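You operate a simulated robot arm through the tools that you are given. There is no shell and no other tool. Be economical: measure what you need, move in short steps, check, and stop when the job is done.

Carry out the task below with a simulated robot arm. There is one attempt and no reset: what you move stays moved.

TASK
Clean the plug marked 62 in the bath with the lid shut.
Fine: stand it in the cradle, run the bath till the dirt is gone, switch off and leave the plug in.
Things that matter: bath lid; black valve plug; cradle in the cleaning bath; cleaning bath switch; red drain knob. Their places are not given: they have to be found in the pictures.

It is judged by the outcome, as a careful person would: the job done as asked, and still so three seconds after it is handed in. It fails if anything else is knocked over, pushed out of place, dropped, spilled or broken.

THE ROBOT
A 6-joint arm with a two-finger parallel gripper, fixed in place. Base frame: the origin is at the foot of the arm, x ahead of it, y to its left, z up. Lengths are in m, angles in rad, forces in N, time in s.
With the tool pointing down near the work surface it reaches from about 0.24 to 0.64 m from the base axis. Its first joint turns from -1.152 to 1.152 rad. Payload 2.7 kg.
Tool frame: the origin (TCP) lies between the finger pads and is the grasp point; the fingertips stand 0.023 m ahead of it; z points along the fingers, y is the line along which they close. The gripper opens to 0.094 m. The fingers are 0.038 m wide and 0.01 m thick; the gripper's body (0.054 by 0.096 m) begins 0.039 m behind the TCP.
Orientation is that of the tool frame in the base frame, as a unit quaternion [w, x, y, z]. With the fingers straight down and closing along the base's y, the tool's x points along the base's -x, its y along +y and its z along -z.

THE INTERFACE
- The arm moves only by the tool step_arm. Its argument "steps" is a list of rows, each an object of numbers (a shift or turn left out is 0, a gripper value left out holds the last): "hand": the gripper command, from -1 (fully open) to 1 (shut), values between in proportion; "tx", "ty", "tz": the shift along the base's x, y, z in cm; "ax", "ay", "az": the turn, a rotation vector about the base's x, y, z in rad. In form: [{"hand": .., "tx": .., "ty": .., "tz": .., "ax": .., "ay": .., "az": ..}, ...]. A call has 1 to 8 rows; each row shifts and turns the commanded pose from where the row before left it. A row lasts 0.2 s, in which the tool goes at most 0.05 m and 0.15 rad; a call with a longer step from one row to the next is refused whole, and so is a gripper value outside its range. A pose out of reach is approached as far as the arm can. The call stops where the force on the tool passes 40 N (or 10 N more than at its start, if that is more) or the arm is blocked; 0.2 s more then pass. The fingers move at their own pace (about 0.045 m/s each) and stop on an object; they squeeze with about 24 N. The grip force told is the motor's: it shows also when the fingers shut on nothing. Time passes only in rows, and 0.2 s behind the last, so rows that do not move let the fingers close. It gives the time, the measured TCP pose, the force on the tool (base axes), the opening and the grip force at its end, in the units of the frame above (readings bear some noise), and new pictures: "pictures" is both (left out), scene, wrist or none.
- Cameras (640 x 400 px; columns grow to the right, rows downward): "scene" is fixed at [0.0739, -0.4249, 1.4217]; the picture's right is [0.82, -0.58, 0.00], its down [-0.24, -0.35, -0.91] and it looks along [0.52, 0.74, -0.42] (base axes); focal length 370 px, centre (320, 200). "wrist" rides on the gripper at [-0.039, 0, -0.044] in the tool frame; the picture's right is [0.00, -1.00, 0.00], its down [0.97, 0.00, -0.24] and it looks along [0.24, 0.00, 0.97] (tool axes); focal length 218 px, centre (320, 200).
- point_at(camera, pixels): there is no depth. For up to 12 entries [column, row, z] of the newest picture of that camera ("zoom" is the newest enlarged one), the place [x, y] in the base frame at which the ray of that pixel passes the height z, good to about 0.002 m. No time passes.
- close_up(camera, box): a new picture of the part [left, top, right, bottom] of that camera's present view, enlarged. No time passes.
- sign_off(): hands the job in; it is judged then, once.

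Work in short steps. Measure before you move; look again where a grasp or a placing could have gone wrong, and mend it. You have 80 turns and 120 pictures in all, those below and enlarged ones among them. Open the gripper and draw the arm clear of the work before you hand the job in, unless the task says otherwise; then end with one line.

The tools are called as a command line: name --argument value ..., lists and objects as JSON in quotes. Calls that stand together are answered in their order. step_arm: Moves the arm, as the interface text tells. Its arguments: {"type":"object","properties":{"steps":{"type":"array","items":{"type":"object","properties":{"hand":{"type":"number"},"tx":{"type":"number"},"ty":{"type":"number"},"tz":{"type":"number"},"ax":{"type":"number"},"ay":{"type":"number"},"az":{"type":"number"}}}},"pictures":{"type":"string","enum":["both","scene","wrist","none"]}},"required":["steps"]} The other tools are called the same way: point_at (camera, pixels) gives the place at which the rays of pixels pass given heights; close_up (camera, box) takes an enlarged picture of a part of a camera's view; sign_off () hands the job in.

At the start:

```text
t: 0.0
position: [0.3905, -0.0046, 1.2044]
tool_rot: [0.0, 0.0, 1.0, 0.0]
wrist_force: [-0.9, 0.1, 1.1]
opening: 0.094
grasp_force: 0.1
```

scene: 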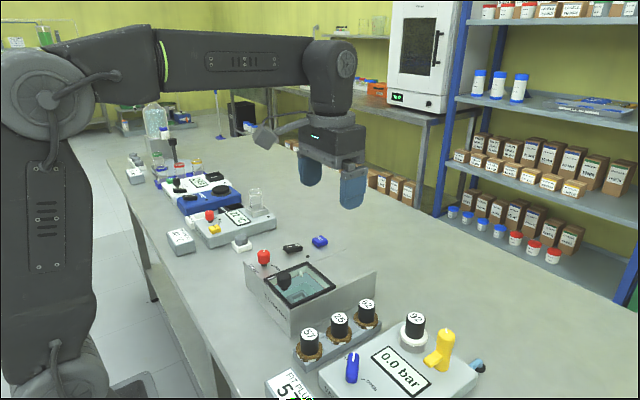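
wrist: 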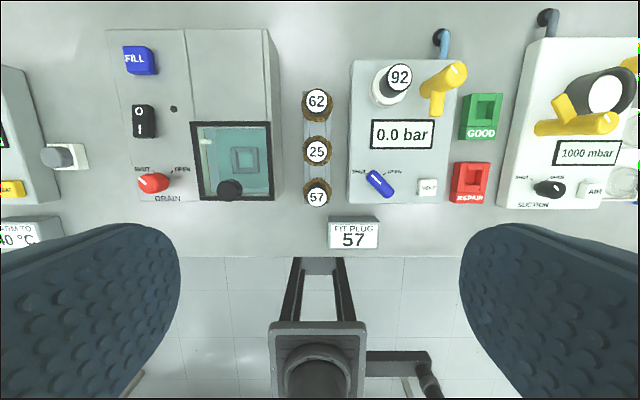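

The bath is at wrist (190,120), with plug 62 in the rack at (317,101). I'll take enlarged pictures of both.

close_up --camera "wrist" --box '[100, 20, 350, 220]'

close_up --camera "scene" --box '[230, 220, 430, 370]'

point_at --camera "wrist" --pixels '[[317, 101, 0.93], [317, 150, 0.93], [317, 196, 0.93], [232, 122, 0.93], [232, 200, 0.93], [230, 190, 0.95], [142, 120, 0.87], [152, 182, 0.88], [138, 60, 0.88], [245, 160, 0.88], [107, 30, 0.854], [284, 200, 0.95]]'

```text
2.00 times, centred on (225, 120) of wrist
```

zoom: 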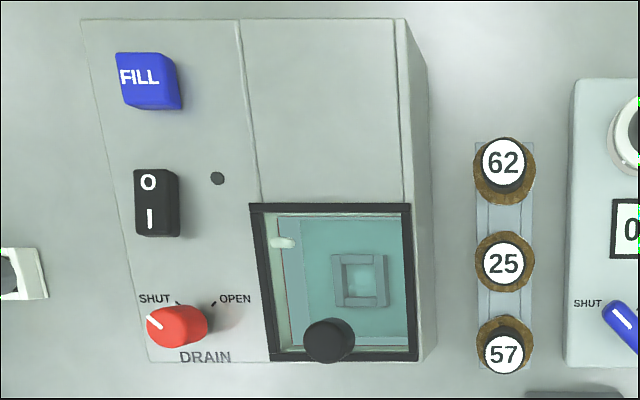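

```text
2.67 times, centred on (330, 295) of scene
```

zoom: 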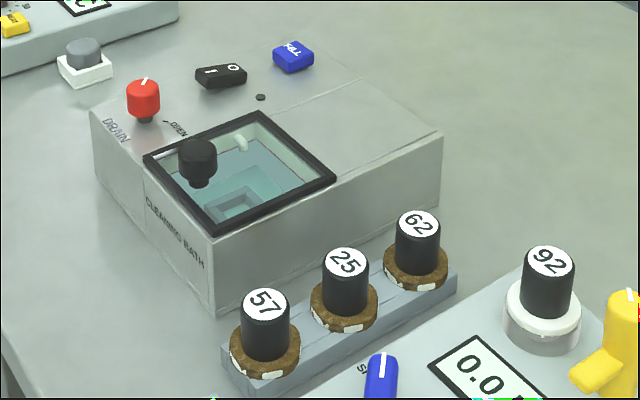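

```text
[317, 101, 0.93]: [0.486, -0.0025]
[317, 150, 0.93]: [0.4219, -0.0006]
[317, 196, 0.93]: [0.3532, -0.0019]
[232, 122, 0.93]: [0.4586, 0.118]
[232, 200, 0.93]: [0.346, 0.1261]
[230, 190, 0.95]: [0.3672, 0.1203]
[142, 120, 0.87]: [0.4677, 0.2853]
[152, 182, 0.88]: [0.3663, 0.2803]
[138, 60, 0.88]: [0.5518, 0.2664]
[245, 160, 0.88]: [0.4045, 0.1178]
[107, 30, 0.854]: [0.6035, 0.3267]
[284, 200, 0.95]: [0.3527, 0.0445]
```

Next I'll find heights by crossing the rays of the two cameras.

point_at --camera "scene" --pixels '[[366.7, 303, 0.93], [366.7, 303, 0.97], [291.8, 308, 0.9], [291.8, 308, 0.95], [284, 274, 0.93], [284, 274, 0.98], [263.6, 251, 0.92], [263.6, 251, 0.97], [293, 248, 0.9], [293, 248, 0.95], [325, 338, 0.854], [325, 338, 0.9]]'

point_at --camera "wrist" --pixels '[[316.5, 101.5, 0.93], [316.5, 101.5, 0.97], [274, 200, 0.9], [274, 200, 0.95], [230, 186, 0.93], [230, 186, 0.98], [151, 182.5, 0.92], [151, 182.5, 0.97], [142.5, 120, 0.9], [142.5, 120, 0.95], [194, 122, 0.93], [272, 122, 0.93]]'

```text
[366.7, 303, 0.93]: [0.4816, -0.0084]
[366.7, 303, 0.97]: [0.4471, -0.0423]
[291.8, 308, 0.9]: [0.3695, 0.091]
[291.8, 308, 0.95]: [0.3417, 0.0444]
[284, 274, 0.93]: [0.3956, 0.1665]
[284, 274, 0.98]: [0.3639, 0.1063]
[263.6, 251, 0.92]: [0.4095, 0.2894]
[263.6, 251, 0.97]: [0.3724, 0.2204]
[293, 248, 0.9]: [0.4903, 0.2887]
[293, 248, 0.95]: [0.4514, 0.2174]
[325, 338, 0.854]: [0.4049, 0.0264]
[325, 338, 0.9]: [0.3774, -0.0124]
```

```text
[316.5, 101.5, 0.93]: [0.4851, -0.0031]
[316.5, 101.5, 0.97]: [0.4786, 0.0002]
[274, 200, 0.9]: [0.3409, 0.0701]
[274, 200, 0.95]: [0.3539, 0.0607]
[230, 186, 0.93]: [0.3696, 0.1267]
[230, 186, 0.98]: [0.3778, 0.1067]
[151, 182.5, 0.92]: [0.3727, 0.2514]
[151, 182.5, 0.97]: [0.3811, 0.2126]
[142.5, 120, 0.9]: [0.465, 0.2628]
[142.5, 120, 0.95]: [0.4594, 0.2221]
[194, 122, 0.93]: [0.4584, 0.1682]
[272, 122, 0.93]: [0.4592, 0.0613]
```

Estimates: lid knob about (0.372, 0.11, 0.975), bath top about z 0.937, plug 62 top about (0.485, -0.003, 0.926). I'll move over the bath for a closer look.

step_arm --steps '[{"hand": -1, "ty": 4, "tz": -2}, {"ty": 4, "tz": -2}, {"ty": 4, "tz": -2}, {"tx": 1}]'

close_up --camera "wrist" --box '[160, 20, 480, 220]'

```text
t: 1.0
position: [0.4017, 0.1145, 1.1464]
tool_rot: [0.0, 0.0, 1.0, 0.0]
wrist_force: [0.6, 0.6, 0.1]
opening: 0.0939
grasp_force: 0.1
```

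scene: 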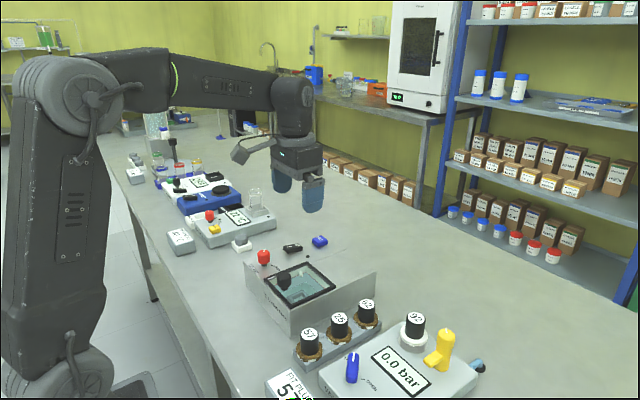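
wrist: 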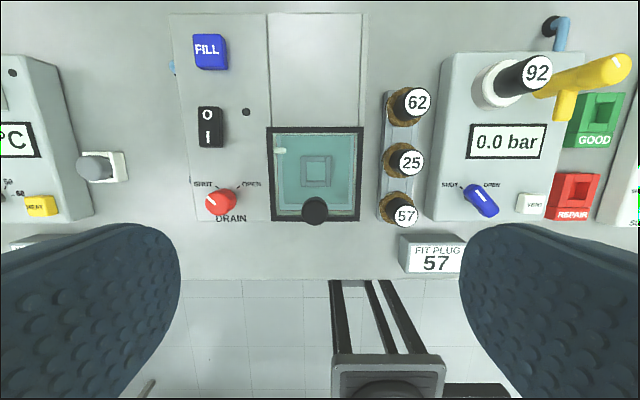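

```text
2.00 times, centred on (320, 120) of wrist
```

zoom: 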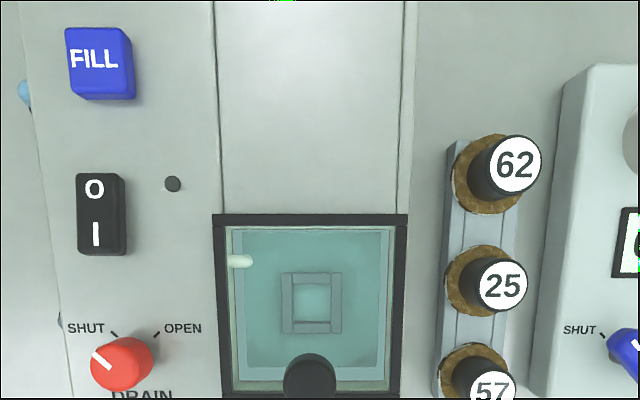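

The lid has track-like lines running behind it, so it likely slides along +x. I'll refine the knob position before grasping.

point_at --camera "wrist" --pixels '[[314, 210, 0.975], [315, 129, 0.938], [315, 221, 0.938], [270, 129, 0.938], [364, 129, 0.938], [316, 171, 0.87], [316, 171, 0.89], [411, 101, 0.926], [222, 15, 0.935], [365, 15, 0.935], [208, 127, 0.945], [220, 201, 0.965]]'

step_arm --steps '[{"tz": -4, "tx": -1}, {"tz": -4, "tx": -1}, {"tz": -3, "tx": -1}]'

```text
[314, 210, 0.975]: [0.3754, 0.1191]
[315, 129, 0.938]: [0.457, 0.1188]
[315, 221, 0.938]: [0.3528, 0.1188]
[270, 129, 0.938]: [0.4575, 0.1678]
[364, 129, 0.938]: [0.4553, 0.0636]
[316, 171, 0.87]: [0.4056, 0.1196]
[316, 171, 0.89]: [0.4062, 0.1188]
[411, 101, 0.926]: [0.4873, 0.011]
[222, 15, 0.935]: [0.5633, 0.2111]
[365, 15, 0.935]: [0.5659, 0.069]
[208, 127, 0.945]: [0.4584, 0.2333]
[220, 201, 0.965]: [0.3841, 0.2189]
```

```text
t: 1.8
position: [0.37, 0.1117, 1.0358]
tool_rot: [0.001, 0.0, 1.0, 0.0]
wrist_force: [0.0, -0.6, -0.3]
opening: 0.0937
grasp_force: 0.1
```

scene: 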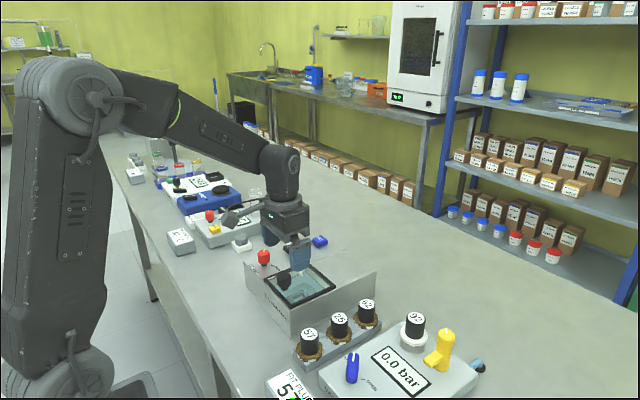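
wrist: 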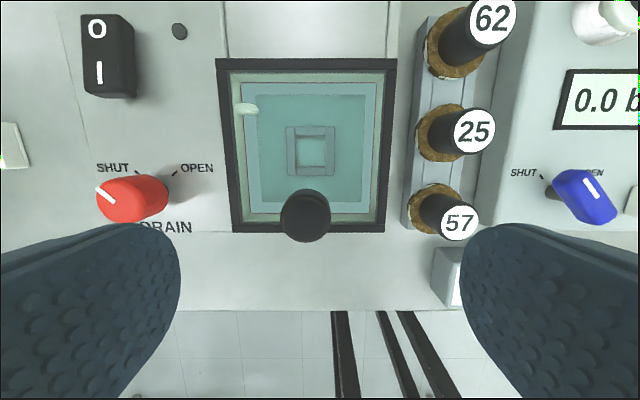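

The lid knob centre is at y about 0.118, x about 0.375. I'll line up and descend around it.

step_arm --steps '[{"tx": 0.5, "ty": 0.6}, {"tz": -3}, {"tz": -2}, {"tz": -1.5}]'

close_up --camera "scene" --box '[230, 210, 390, 310]'

```text
t: 2.8
position: [0.3773, 0.1221, 0.9711]
tool_rot: [-0.001, 0.0, 1.0, 0.0]
wrist_force: [0.5, -0.6, 0.4]
opening: 0.0939
grasp_force: 0.0
```

scene: 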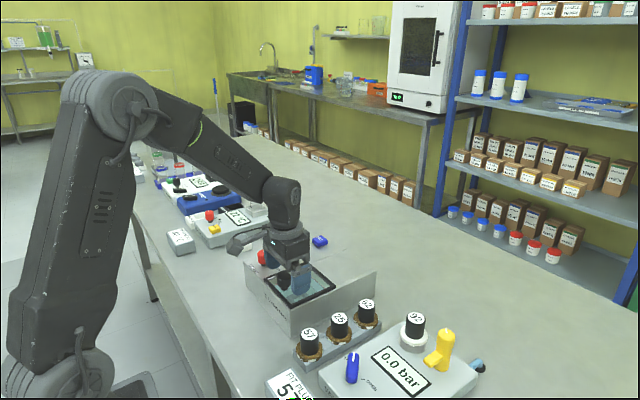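
wrist: 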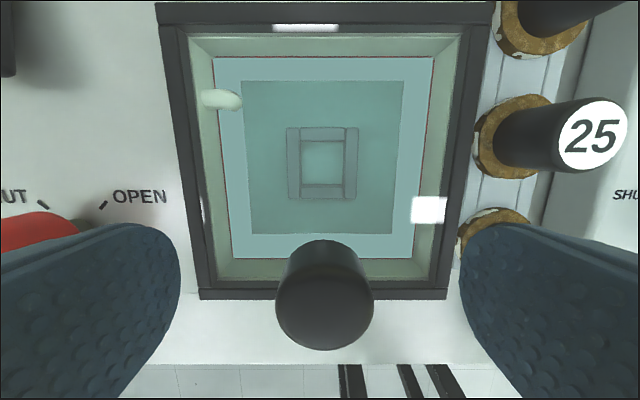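

```text
4.00 times, centred on (310, 260) of scene
```

zoom: 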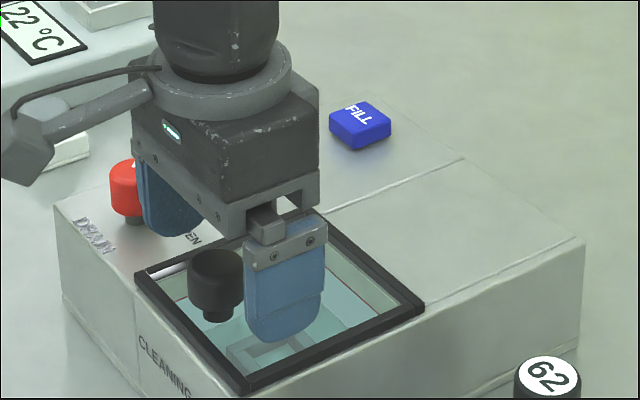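

The knob looks slightly nearer the base (-x) and lower than my fingers, so I'll adjust a bit and close.

step_arm --steps '[{"tx": -0.3, "ty": -0.2, "tz": -0.4}, {"hand": 1}, {"hand": 1}, {"hand": 1}, {"hand": 1}, {"hand": 1}]'

close_up --camera "scene" --box '[230, 210, 390, 310]'

```text
t: 4.2
position: [0.3735, 0.1205, 0.9669]
tool_rot: [0.0, 0.0, 1.0, -0.001]
wrist_force: [-0.2, 5.1, -1.0]
opening: 0.0292
grasp_force: 45.0
```

scene: 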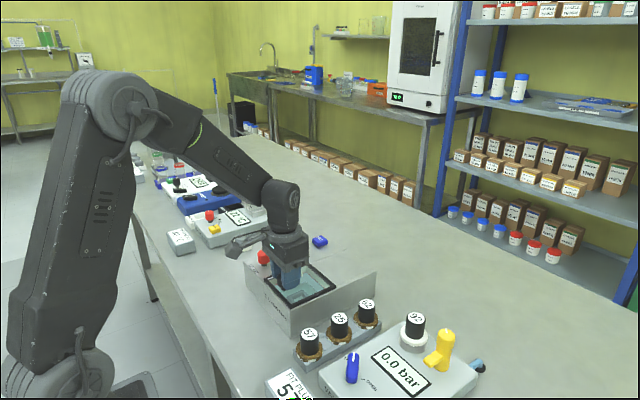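
wrist: 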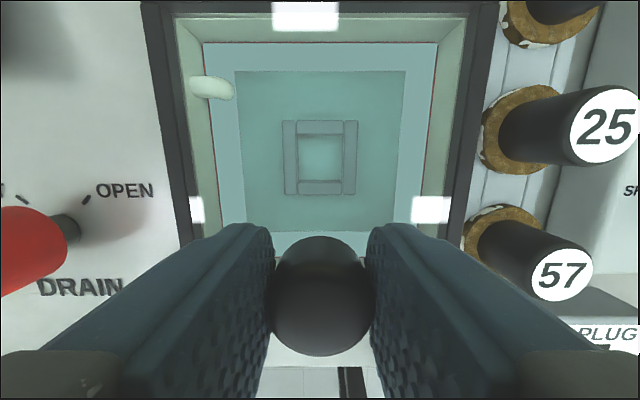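

```text
4.00 times, centred on (310, 260) of scene
```

zoom: 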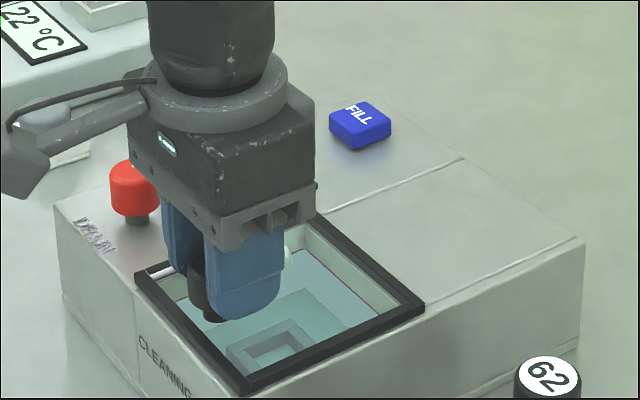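

The knob is held (opening 0.029). I'll try a gentle slide in +x.

step_arm --steps '[{"tx": 0.5}, {"tx": 0.5}, {"tx": 0.5}]' --pictures "wrist"

```text
t: 5.0
position: [0.3886, 0.1185, 0.9665]
tool_rot: [0.001, 0.0, 1.0, 0.0]
wrist_force: [-1.2, 8.8, 12.9]
opening: 0.0291
grasp_force: 45.1
```

wrist: 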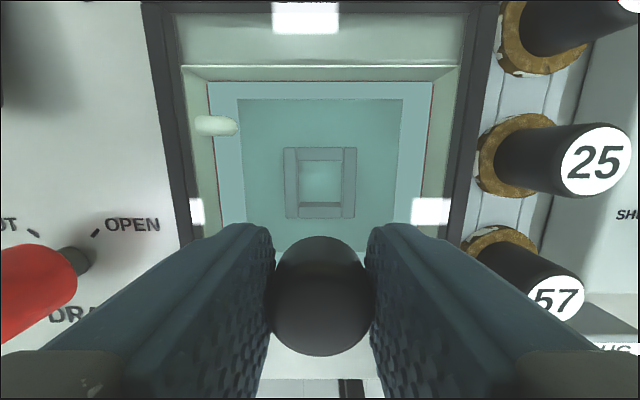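

The lid slides along with the hand, so I'll go on to about 10 cm.

step_arm --steps '[{"tx": 1.5}, {"tx": 1.5}, {"tx": 1.5}, {"tx": 1.5}, {"tx": 1.5}, {"tx": 1.2}]'

```text
t: 6.4
position: [0.4739, 0.1202, 0.967]
tool_rot: [0.003, 0.0, 1.0, 0.002]
wrist_force: [-0.7, 13.7, 25.8]
opening: 0.0292
grasp_force: 45.4
```

scene: 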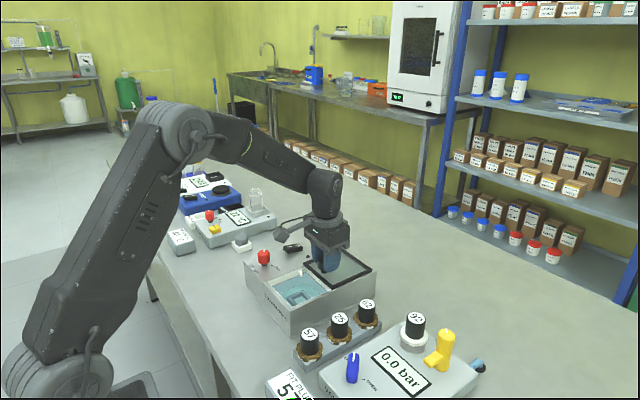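
wrist: 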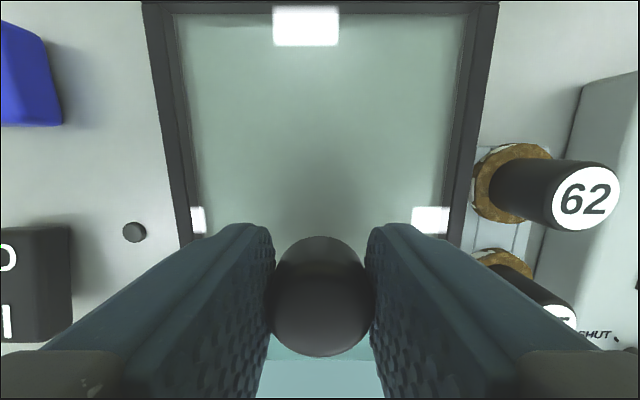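

Nearly fully open; I'll nudge 4 mm more, then release and rise.

step_arm --steps '[{"tx": 0.4}, {"hand": -0.2}, {}, {"tz": 3}, {"tz": 4}, {"tz": 4}, {"tx": -4, "tz": 3}]'

close_up --camera "scene" --box '[230, 210, 390, 310]'

```text
t: 8.0
position: [0.4332, 0.1222, 1.1068]
tool_rot: [0.0, -0.001, 1.0, 0.0]
wrist_force: [-0.5, 0.0, 0.9]
opening: 0.0564
grasp_force: 0.0
```

scene: 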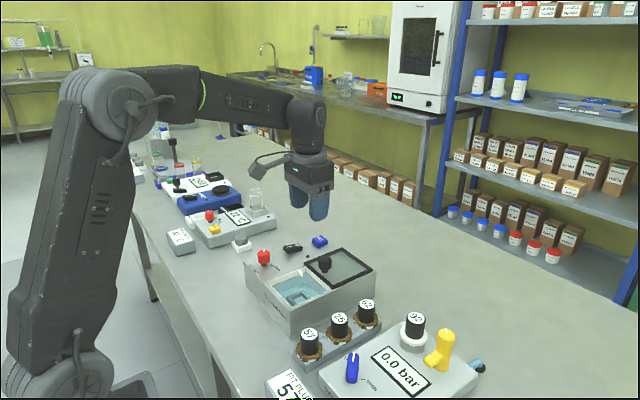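
wrist: 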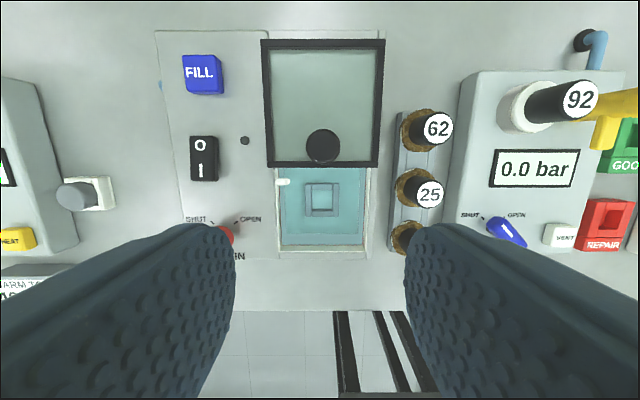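

```text
4.00 times, centred on (310, 260) of scene
```

zoom: 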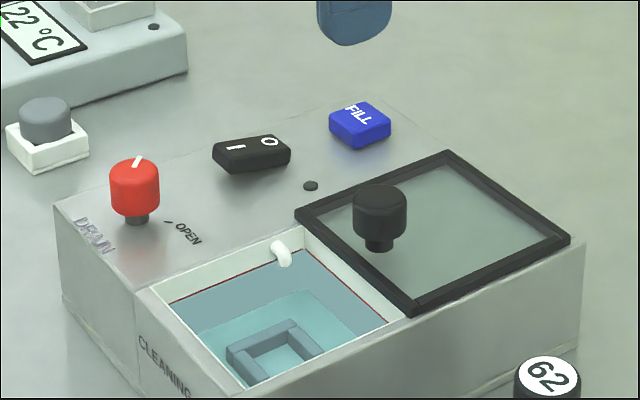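

The lid is open and the bath holds teal fluid up to the red line; the drain is shut. Now I'll move above plug 62.

step_arm --steps '[{"ty": -4, "tx": 1}, {"ty": -4, "tx": 1}, {"ty": -4, "tx": 1}, {"hand": -0.1, "tx": 1}]'

close_up --camera "wrist" --box '[240, 50, 400, 150]'

close_up --camera "scene" --box '[280, 280, 440, 380]'

```text
t: 9.0
position: [0.479, -0.0007, 1.1045]
tool_rot: [0.0, 0.0, 1.0, 0.001]
wrist_force: [0.5, 0.7, 0.1]
opening: 0.0518
grasp_force: 0.0
```

scene: 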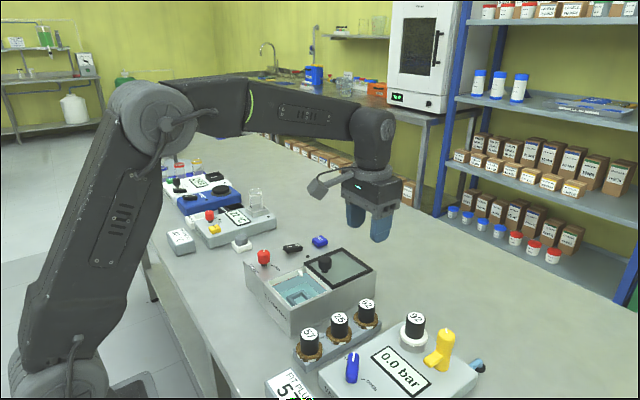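
wrist: 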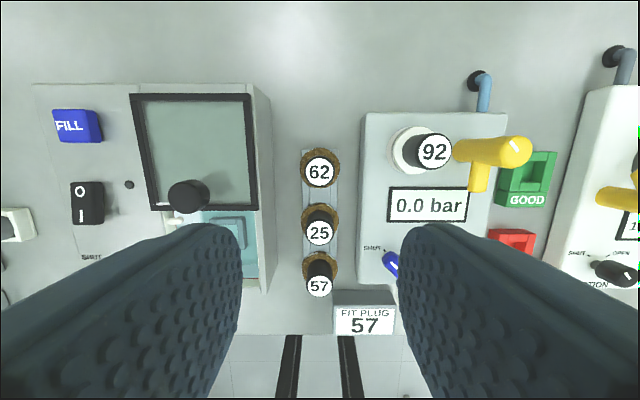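

```text
4.00 times, centred on (320, 100) of wrist
```

zoom: 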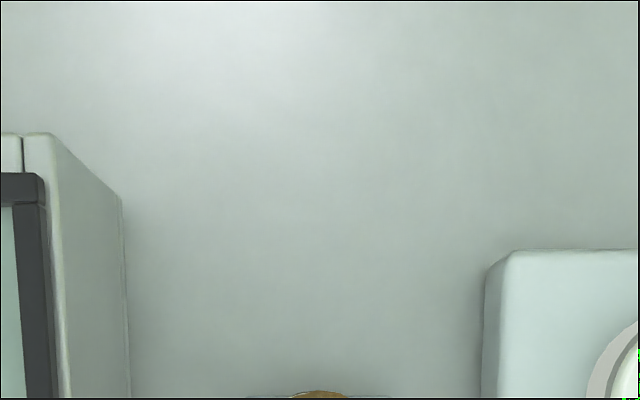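

```text
4.00 times, centred on (360, 330) of scene
```

zoom: 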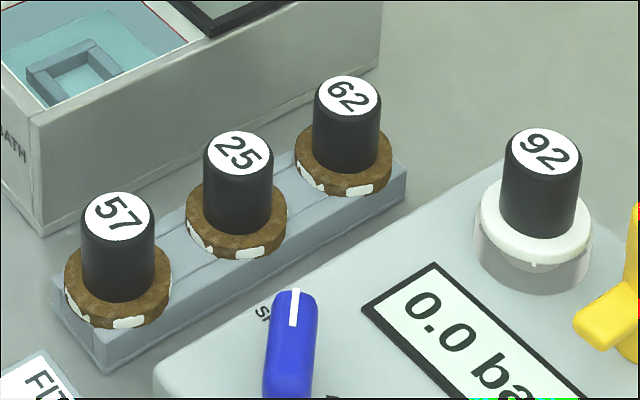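

point_at --camera "wrist" --pixels '[[319, 172, 0.91], [319, 172, 0.92], [319, 172, 0.93], [330, 157, 0.88]]'

point_at --camera "scene" --pixels '[[366.75, 304.25, 0.91], [366.75, 304.25, 0.92], [366.75, 304.25, 0.93], [366, 321, 0.87], [366, 321, 0.88], [366, 321, 0.89]]'

```text
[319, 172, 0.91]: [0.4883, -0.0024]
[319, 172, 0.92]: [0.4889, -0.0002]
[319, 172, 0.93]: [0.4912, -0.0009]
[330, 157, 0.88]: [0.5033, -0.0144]
```

```text
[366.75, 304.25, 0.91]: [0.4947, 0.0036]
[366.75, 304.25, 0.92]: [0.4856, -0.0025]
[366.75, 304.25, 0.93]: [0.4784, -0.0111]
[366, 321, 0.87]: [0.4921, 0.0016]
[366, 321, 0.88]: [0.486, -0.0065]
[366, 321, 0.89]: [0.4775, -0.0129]
```

Plug 62's top is at about (0.488, -0.001, 0.918). I'll descend around the stem to TCP z 0.908.

step_arm --steps '[{"tx": 0.9, "tz": -5}, {"tz": -5}, {"tz": -4}, {"tz": -3}]'

close_up --camera "scene" --box '[280, 260, 440, 360]'

```text
refused: row 1 steps farther than a row can; nothing moved
```

```text
4.00 times, centred on (360, 310) of scene
```

zoom: 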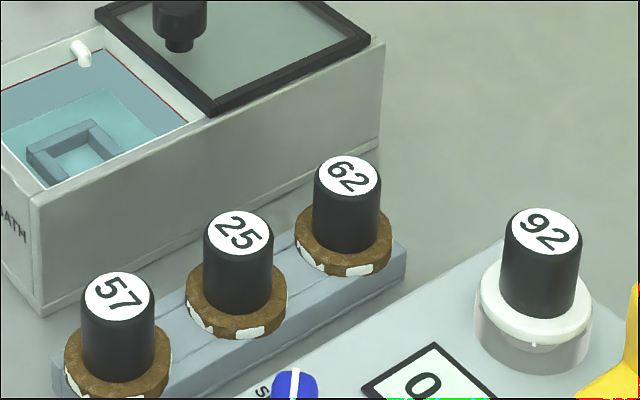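

The first step was too long, so I'll resend it in shorter rows.

step_arm --steps '[{"tx": 0.9, "tz": -4}, {"tz": -4.5}, {"tz": -4.5}, {"tz": -3}]'

close_up --camera "scene" --box '[280, 260, 440, 360]'

```text
t: 10.0
position: [0.4892, 0.0007, 0.9485]
tool_rot: [0.0, 0.001, 1.0, 0.001]
wrist_force: [0.4, -0.2, 1.0]
opening: 0.0517
grasp_force: 0.1
```

scene: 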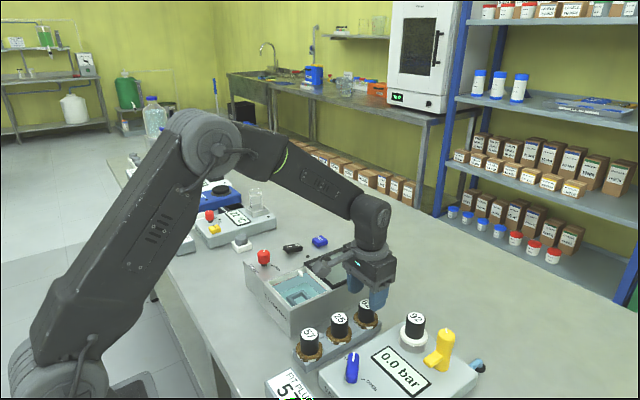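
wrist: 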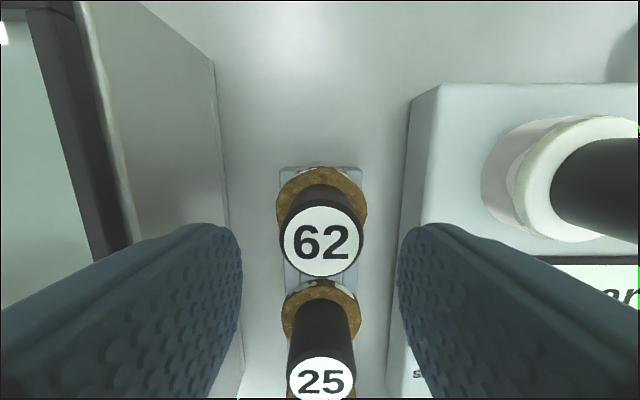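

```text
4.00 times, centred on (360, 310) of scene
```

zoom: 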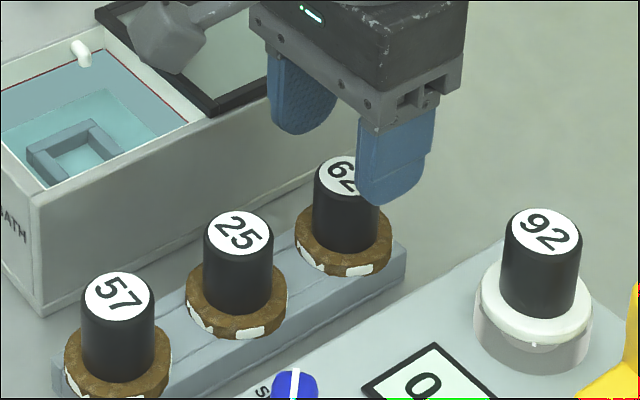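

Aligned. I'll lower 4 cm and close on the stem.

step_arm --steps '[{"tx": 0.2, "tz": -2}, {"tz": -2}, {"hand": 1}, {"hand": 1}, {"hand": 1}, {"hand": 1}]'

close_up --camera "scene" --box '[280, 260, 440, 360]'

```text
t: 11.4
position: [0.4892, -0.0016, 0.9068]
tool_rot: [0.0, 0.0, 1.0, -0.001]
wrist_force: [-0.5, 0.0, -0.6]
opening: 0.0325
grasp_force: 24.0
```

scene: 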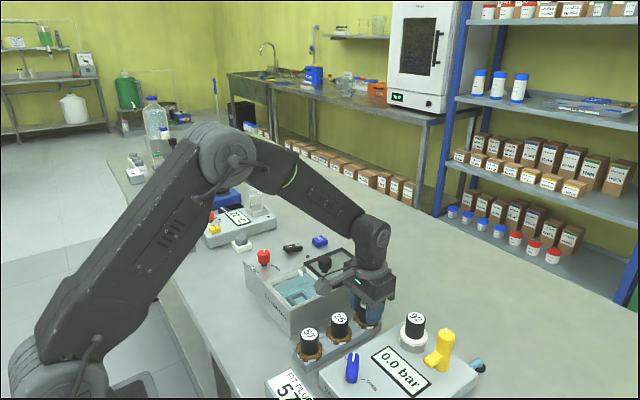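
wrist: 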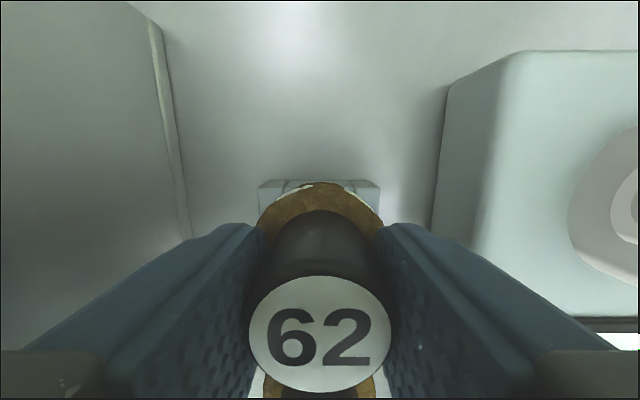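

```text
4.00 times, centred on (360, 310) of scene
```

zoom: 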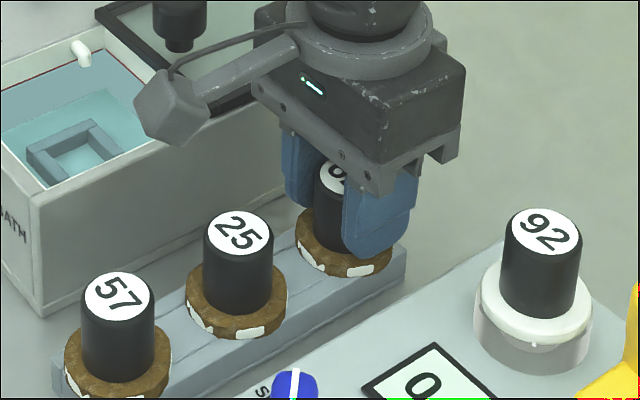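

Gripped (opening 0.0325, 24 N). I'll lift straight up.

step_arm --steps '[{"tz": 1}, {"tz": 2}, {"tz": 3}, {"tz": 4}, {"tz": 4}]'

close_up --camera "scene" --box '[260, 190, 480, 330]'

```text
t: 12.6
position: [0.4887, 0.0007, 1.0466]
tool_rot: [-0.001, 0.0, 1.0, 0.0]
wrist_force: [1.0, 0.5, -0.5]
opening: 0.0326
grasp_force: 24.1
```

scene: 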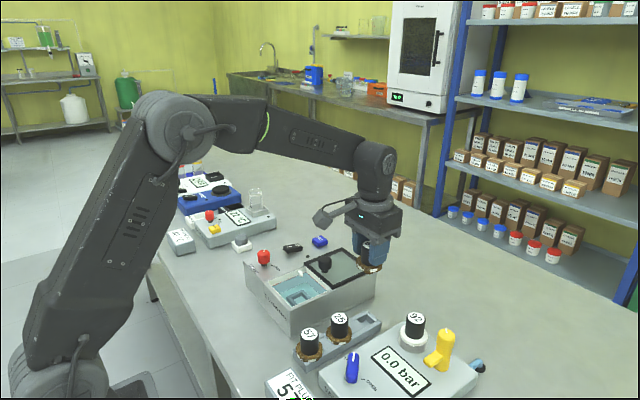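
wrist: 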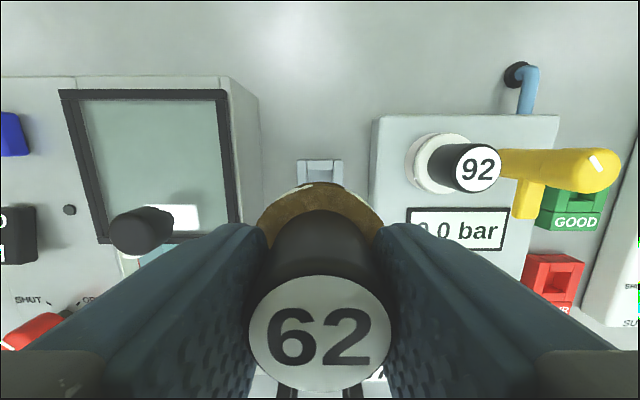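

```text
2.86 times, centred on (370, 260) of scene
```

zoom: 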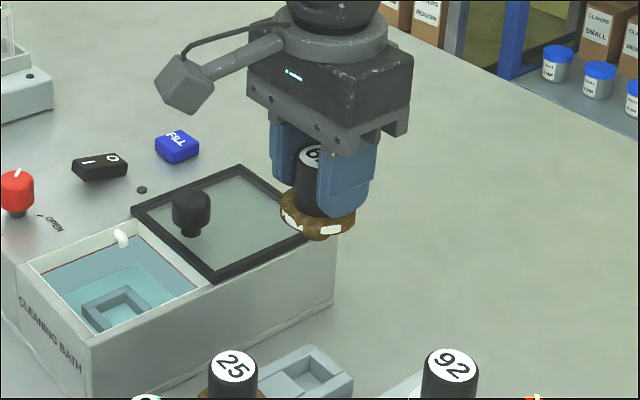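

The plug is held cleanly. I'll measure the cradle while moving towards the bath at this height.

step_arm --steps '[{"tx": -4}, {"tx": -4.4}, {"ty": 4}, {"ty": 4}, {"ty": 4}, {}]'

point_at --camera "scene" --pixels '[[298.75, 298, 0.86], [298.75, 298, 0.87], [298.75, 298, 0.88], [298.75, 298, 0.89], [298.75, 298, 0.9]]'

close_up --camera "scene" --box '[230, 220, 390, 320]'

```text
t: 14.0
position: [0.4044, 0.1193, 1.0446]
tool_rot: [0.0, 0.0, 1.0, 0.0]
wrist_force: [0.3, -0.4, -1.0]
opening: 0.0328
grasp_force: 23.7
```

scene: 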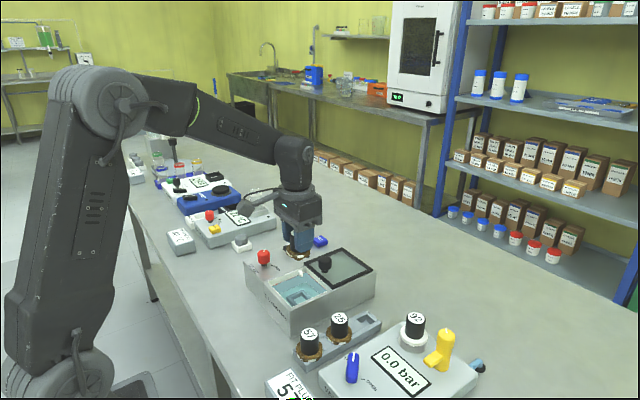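
wrist: 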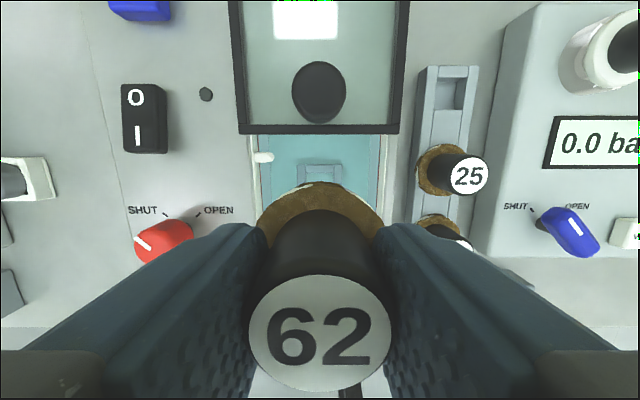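

```text
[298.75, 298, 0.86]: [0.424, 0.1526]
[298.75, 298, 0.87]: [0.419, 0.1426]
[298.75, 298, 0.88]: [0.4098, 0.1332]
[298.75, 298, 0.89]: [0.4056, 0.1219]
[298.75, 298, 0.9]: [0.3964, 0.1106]
```

```text
4.00 times, centred on (310, 270) of scene
```

zoom: 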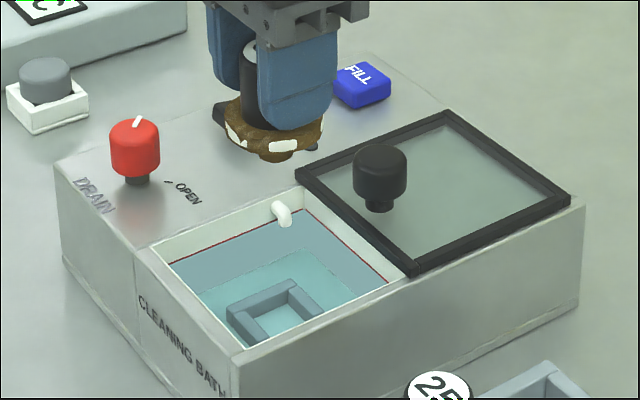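

The cradle centre is at about (0.406, 0.121), top z about 0.888, and the plug has a small spigot under its collar. I'll lower partway and check alignment.

step_arm --steps '[{"tx": 0.1, "ty": 0.1, "tz": -3}, {"tz": -3}, {"tz": -2}, {}]'

close_up --camera "scene" --box '[250, 240, 362, 310]'

```text
t: 15.0
position: [0.4058, 0.1205, 0.9665]
tool_rot: [0.0, 0.0, 1.0, 0.0]
wrist_force: [-0.6, 0.1, -0.3]
opening: 0.0326
grasp_force: 23.6
```

scene: 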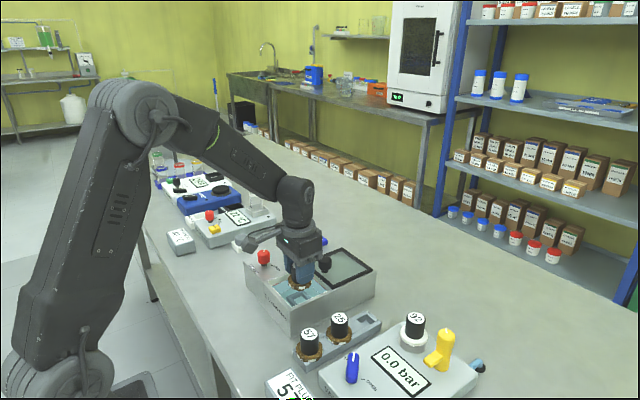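
wrist: 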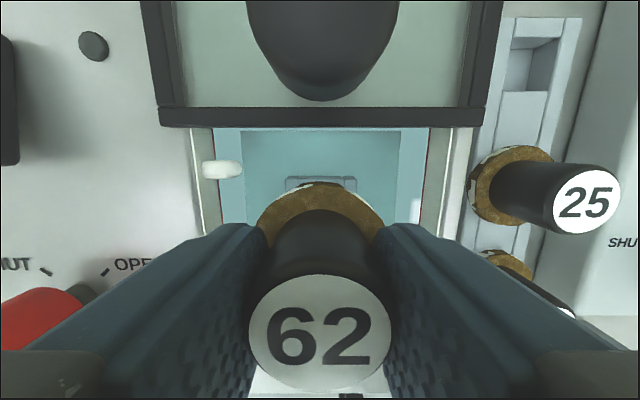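

```text
5.71 times, centred on (306, 275) of scene
```

zoom: 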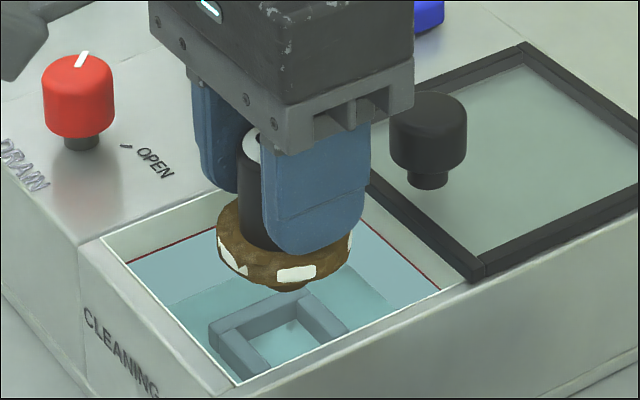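

Alignment looks good; I'll lower gently with force checks.

step_arm --steps '[{"tz": -0.8}, {"tz": -0.6}, {"tz": -0.5}, {"tz": -0.5}, {}]'

close_up --camera "scene" --box '[250, 240, 362, 310]'

```text
t: 16.2
position: [0.4066, 0.1206, 0.9413]
tool_rot: [-0.001, 0.0, 1.0, 0.0]
wrist_force: [0.1, 0.3, 0.0]
opening: 0.0325
grasp_force: 23.9
```

scene: 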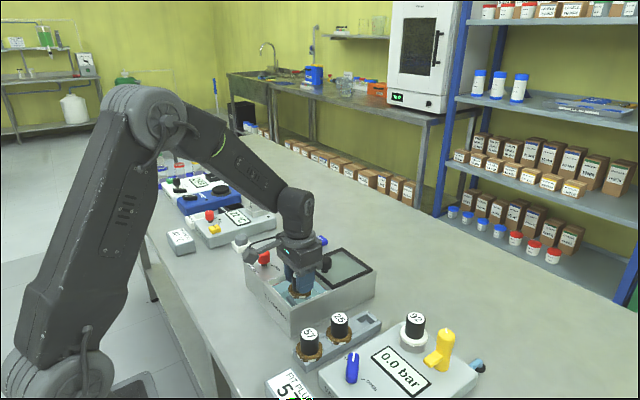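
wrist: 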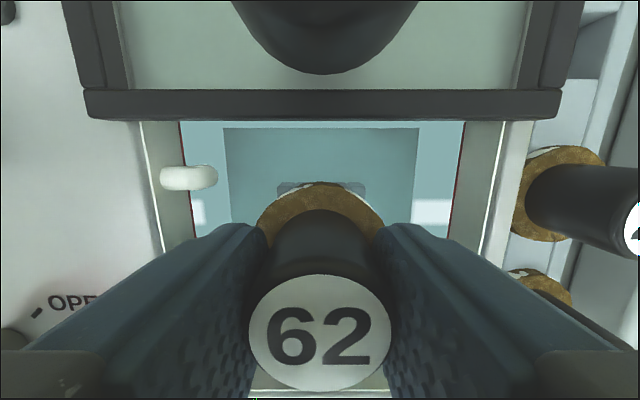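

```text
5.71 times, centred on (306, 275) of scene
```

zoom: 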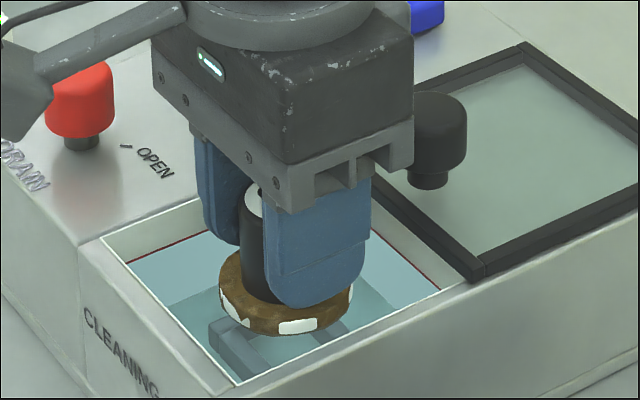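

Still free; I'll continue down in small steps.

step_arm --steps '[{"tz": -0.5}, {"tz": -0.4}, {"tz": -0.4}, {"tz": -0.4}, {}]'

close_up --camera "scene" --box '[250, 240, 362, 310]'

```text
t: 17.4
position: [0.4057, 0.122, 0.9249]
tool_rot: [0.0, 0.0, 1.0, 0.0]
wrist_force: [0.1, 0.0, -1.1]
opening: 0.0327
grasp_force: 24.3
```

scene: 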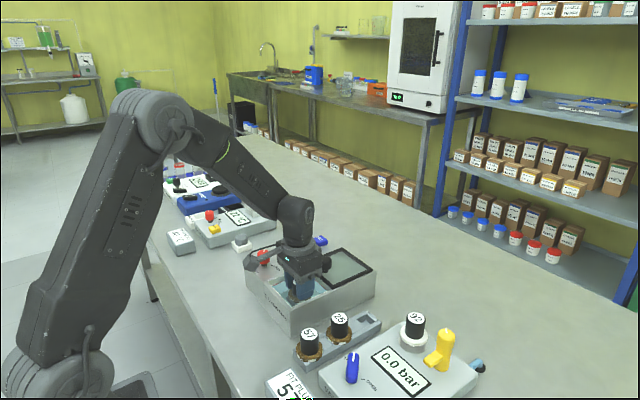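
wrist: 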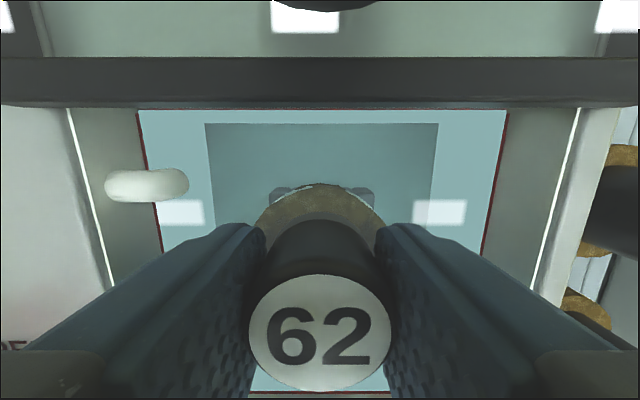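

```text
5.71 times, centred on (306, 275) of scene
```

zoom: 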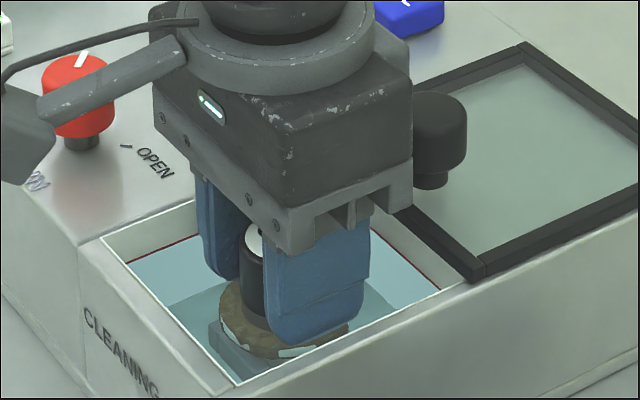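

step_arm --steps '[{"tz": -0.3}, {"tz": -0.3}, {"tz": -0.3}, {}]'

close_up --camera "scene" --box '[250, 240, 362, 310]'

```text
t: 18.4
position: [0.4052, 0.119, 0.9151]
tool_rot: [0.0, 0.0, 1.0, 0.0]
wrist_force: [-0.5, -0.5, 0.0]
opening: 0.0325
grasp_force: 23.4
```

scene: 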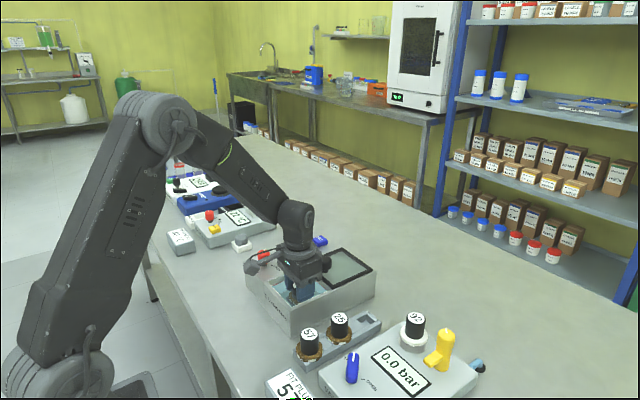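
wrist: 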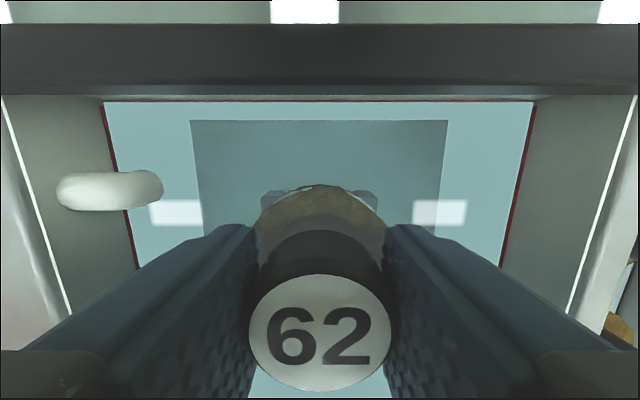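

```text
5.71 times, centred on (306, 275) of scene
```

zoom: 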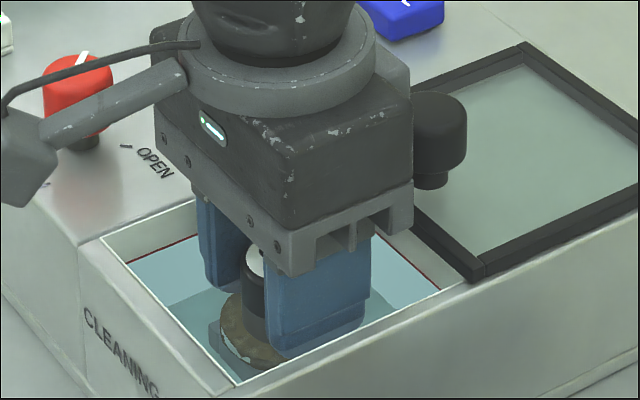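

step_arm --steps '[{"tz": -0.25}, {"tz": -0.25}, {"tz": -0.25}, {}]'

close_up --camera "scene" --box '[250, 240, 362, 310]'

```text
t: 19.4
position: [0.4046, 0.1198, 0.9089]
tool_rot: [0.002, 0.0, 1.0, 0.001]
wrist_force: [-3.9, -0.9, 22.5]
opening: 0.0327
grasp_force: 24.0
```

scene: 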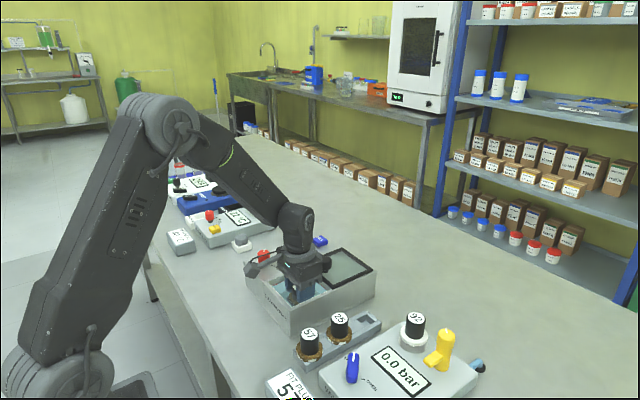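
wrist: 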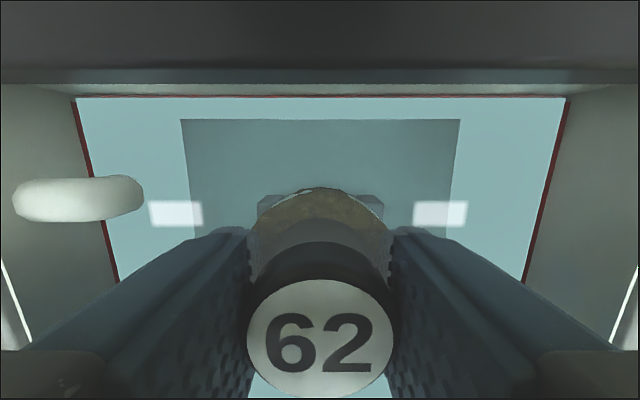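

```text
5.71 times, centred on (306, 275) of scene
```

zoom: 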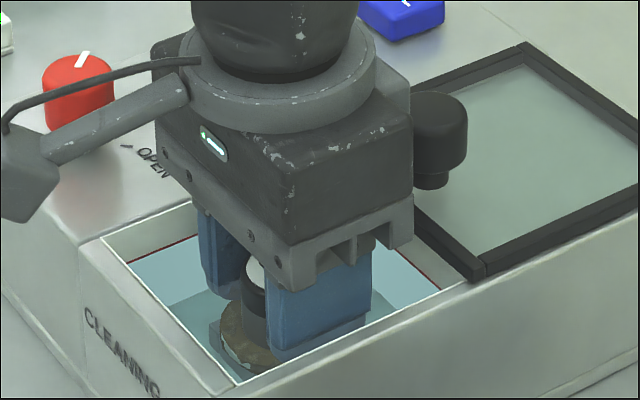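

Contact at z about 0.909 (22 N). I'll ease up slightly, open the fingers a little, and check whether the plug stands straight.

step_arm --steps '[{"tz": 0.15}, {"hand": 0.0}, {}, {}]'

close_up --camera "wrist" --box '[160, 100, 480, 300]'

```text
t: 20.4
position: [0.4049, 0.1202, 0.9106]
tool_rot: [0.0, 0.0, 1.0, 0.0]
wrist_force: [-0.6, -0.1, 0.1]
opening: 0.0471
grasp_force: 0.2
```

scene: 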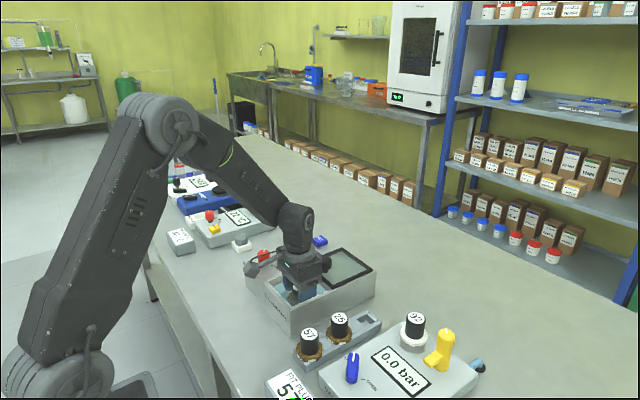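
wrist: 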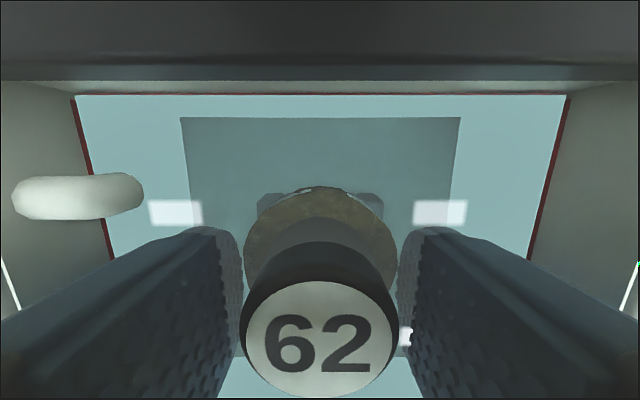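

```text
2.00 times, centred on (320, 200) of wrist
```

zoom: 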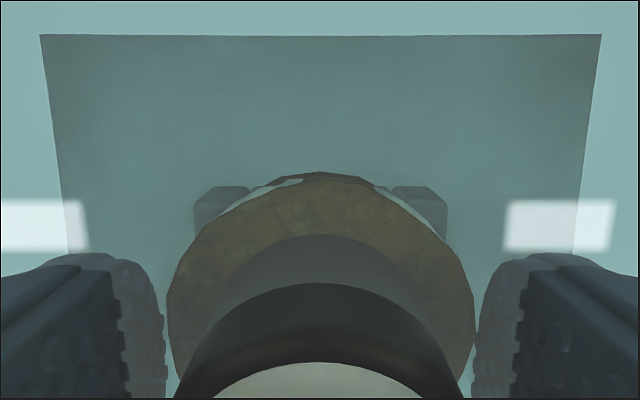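

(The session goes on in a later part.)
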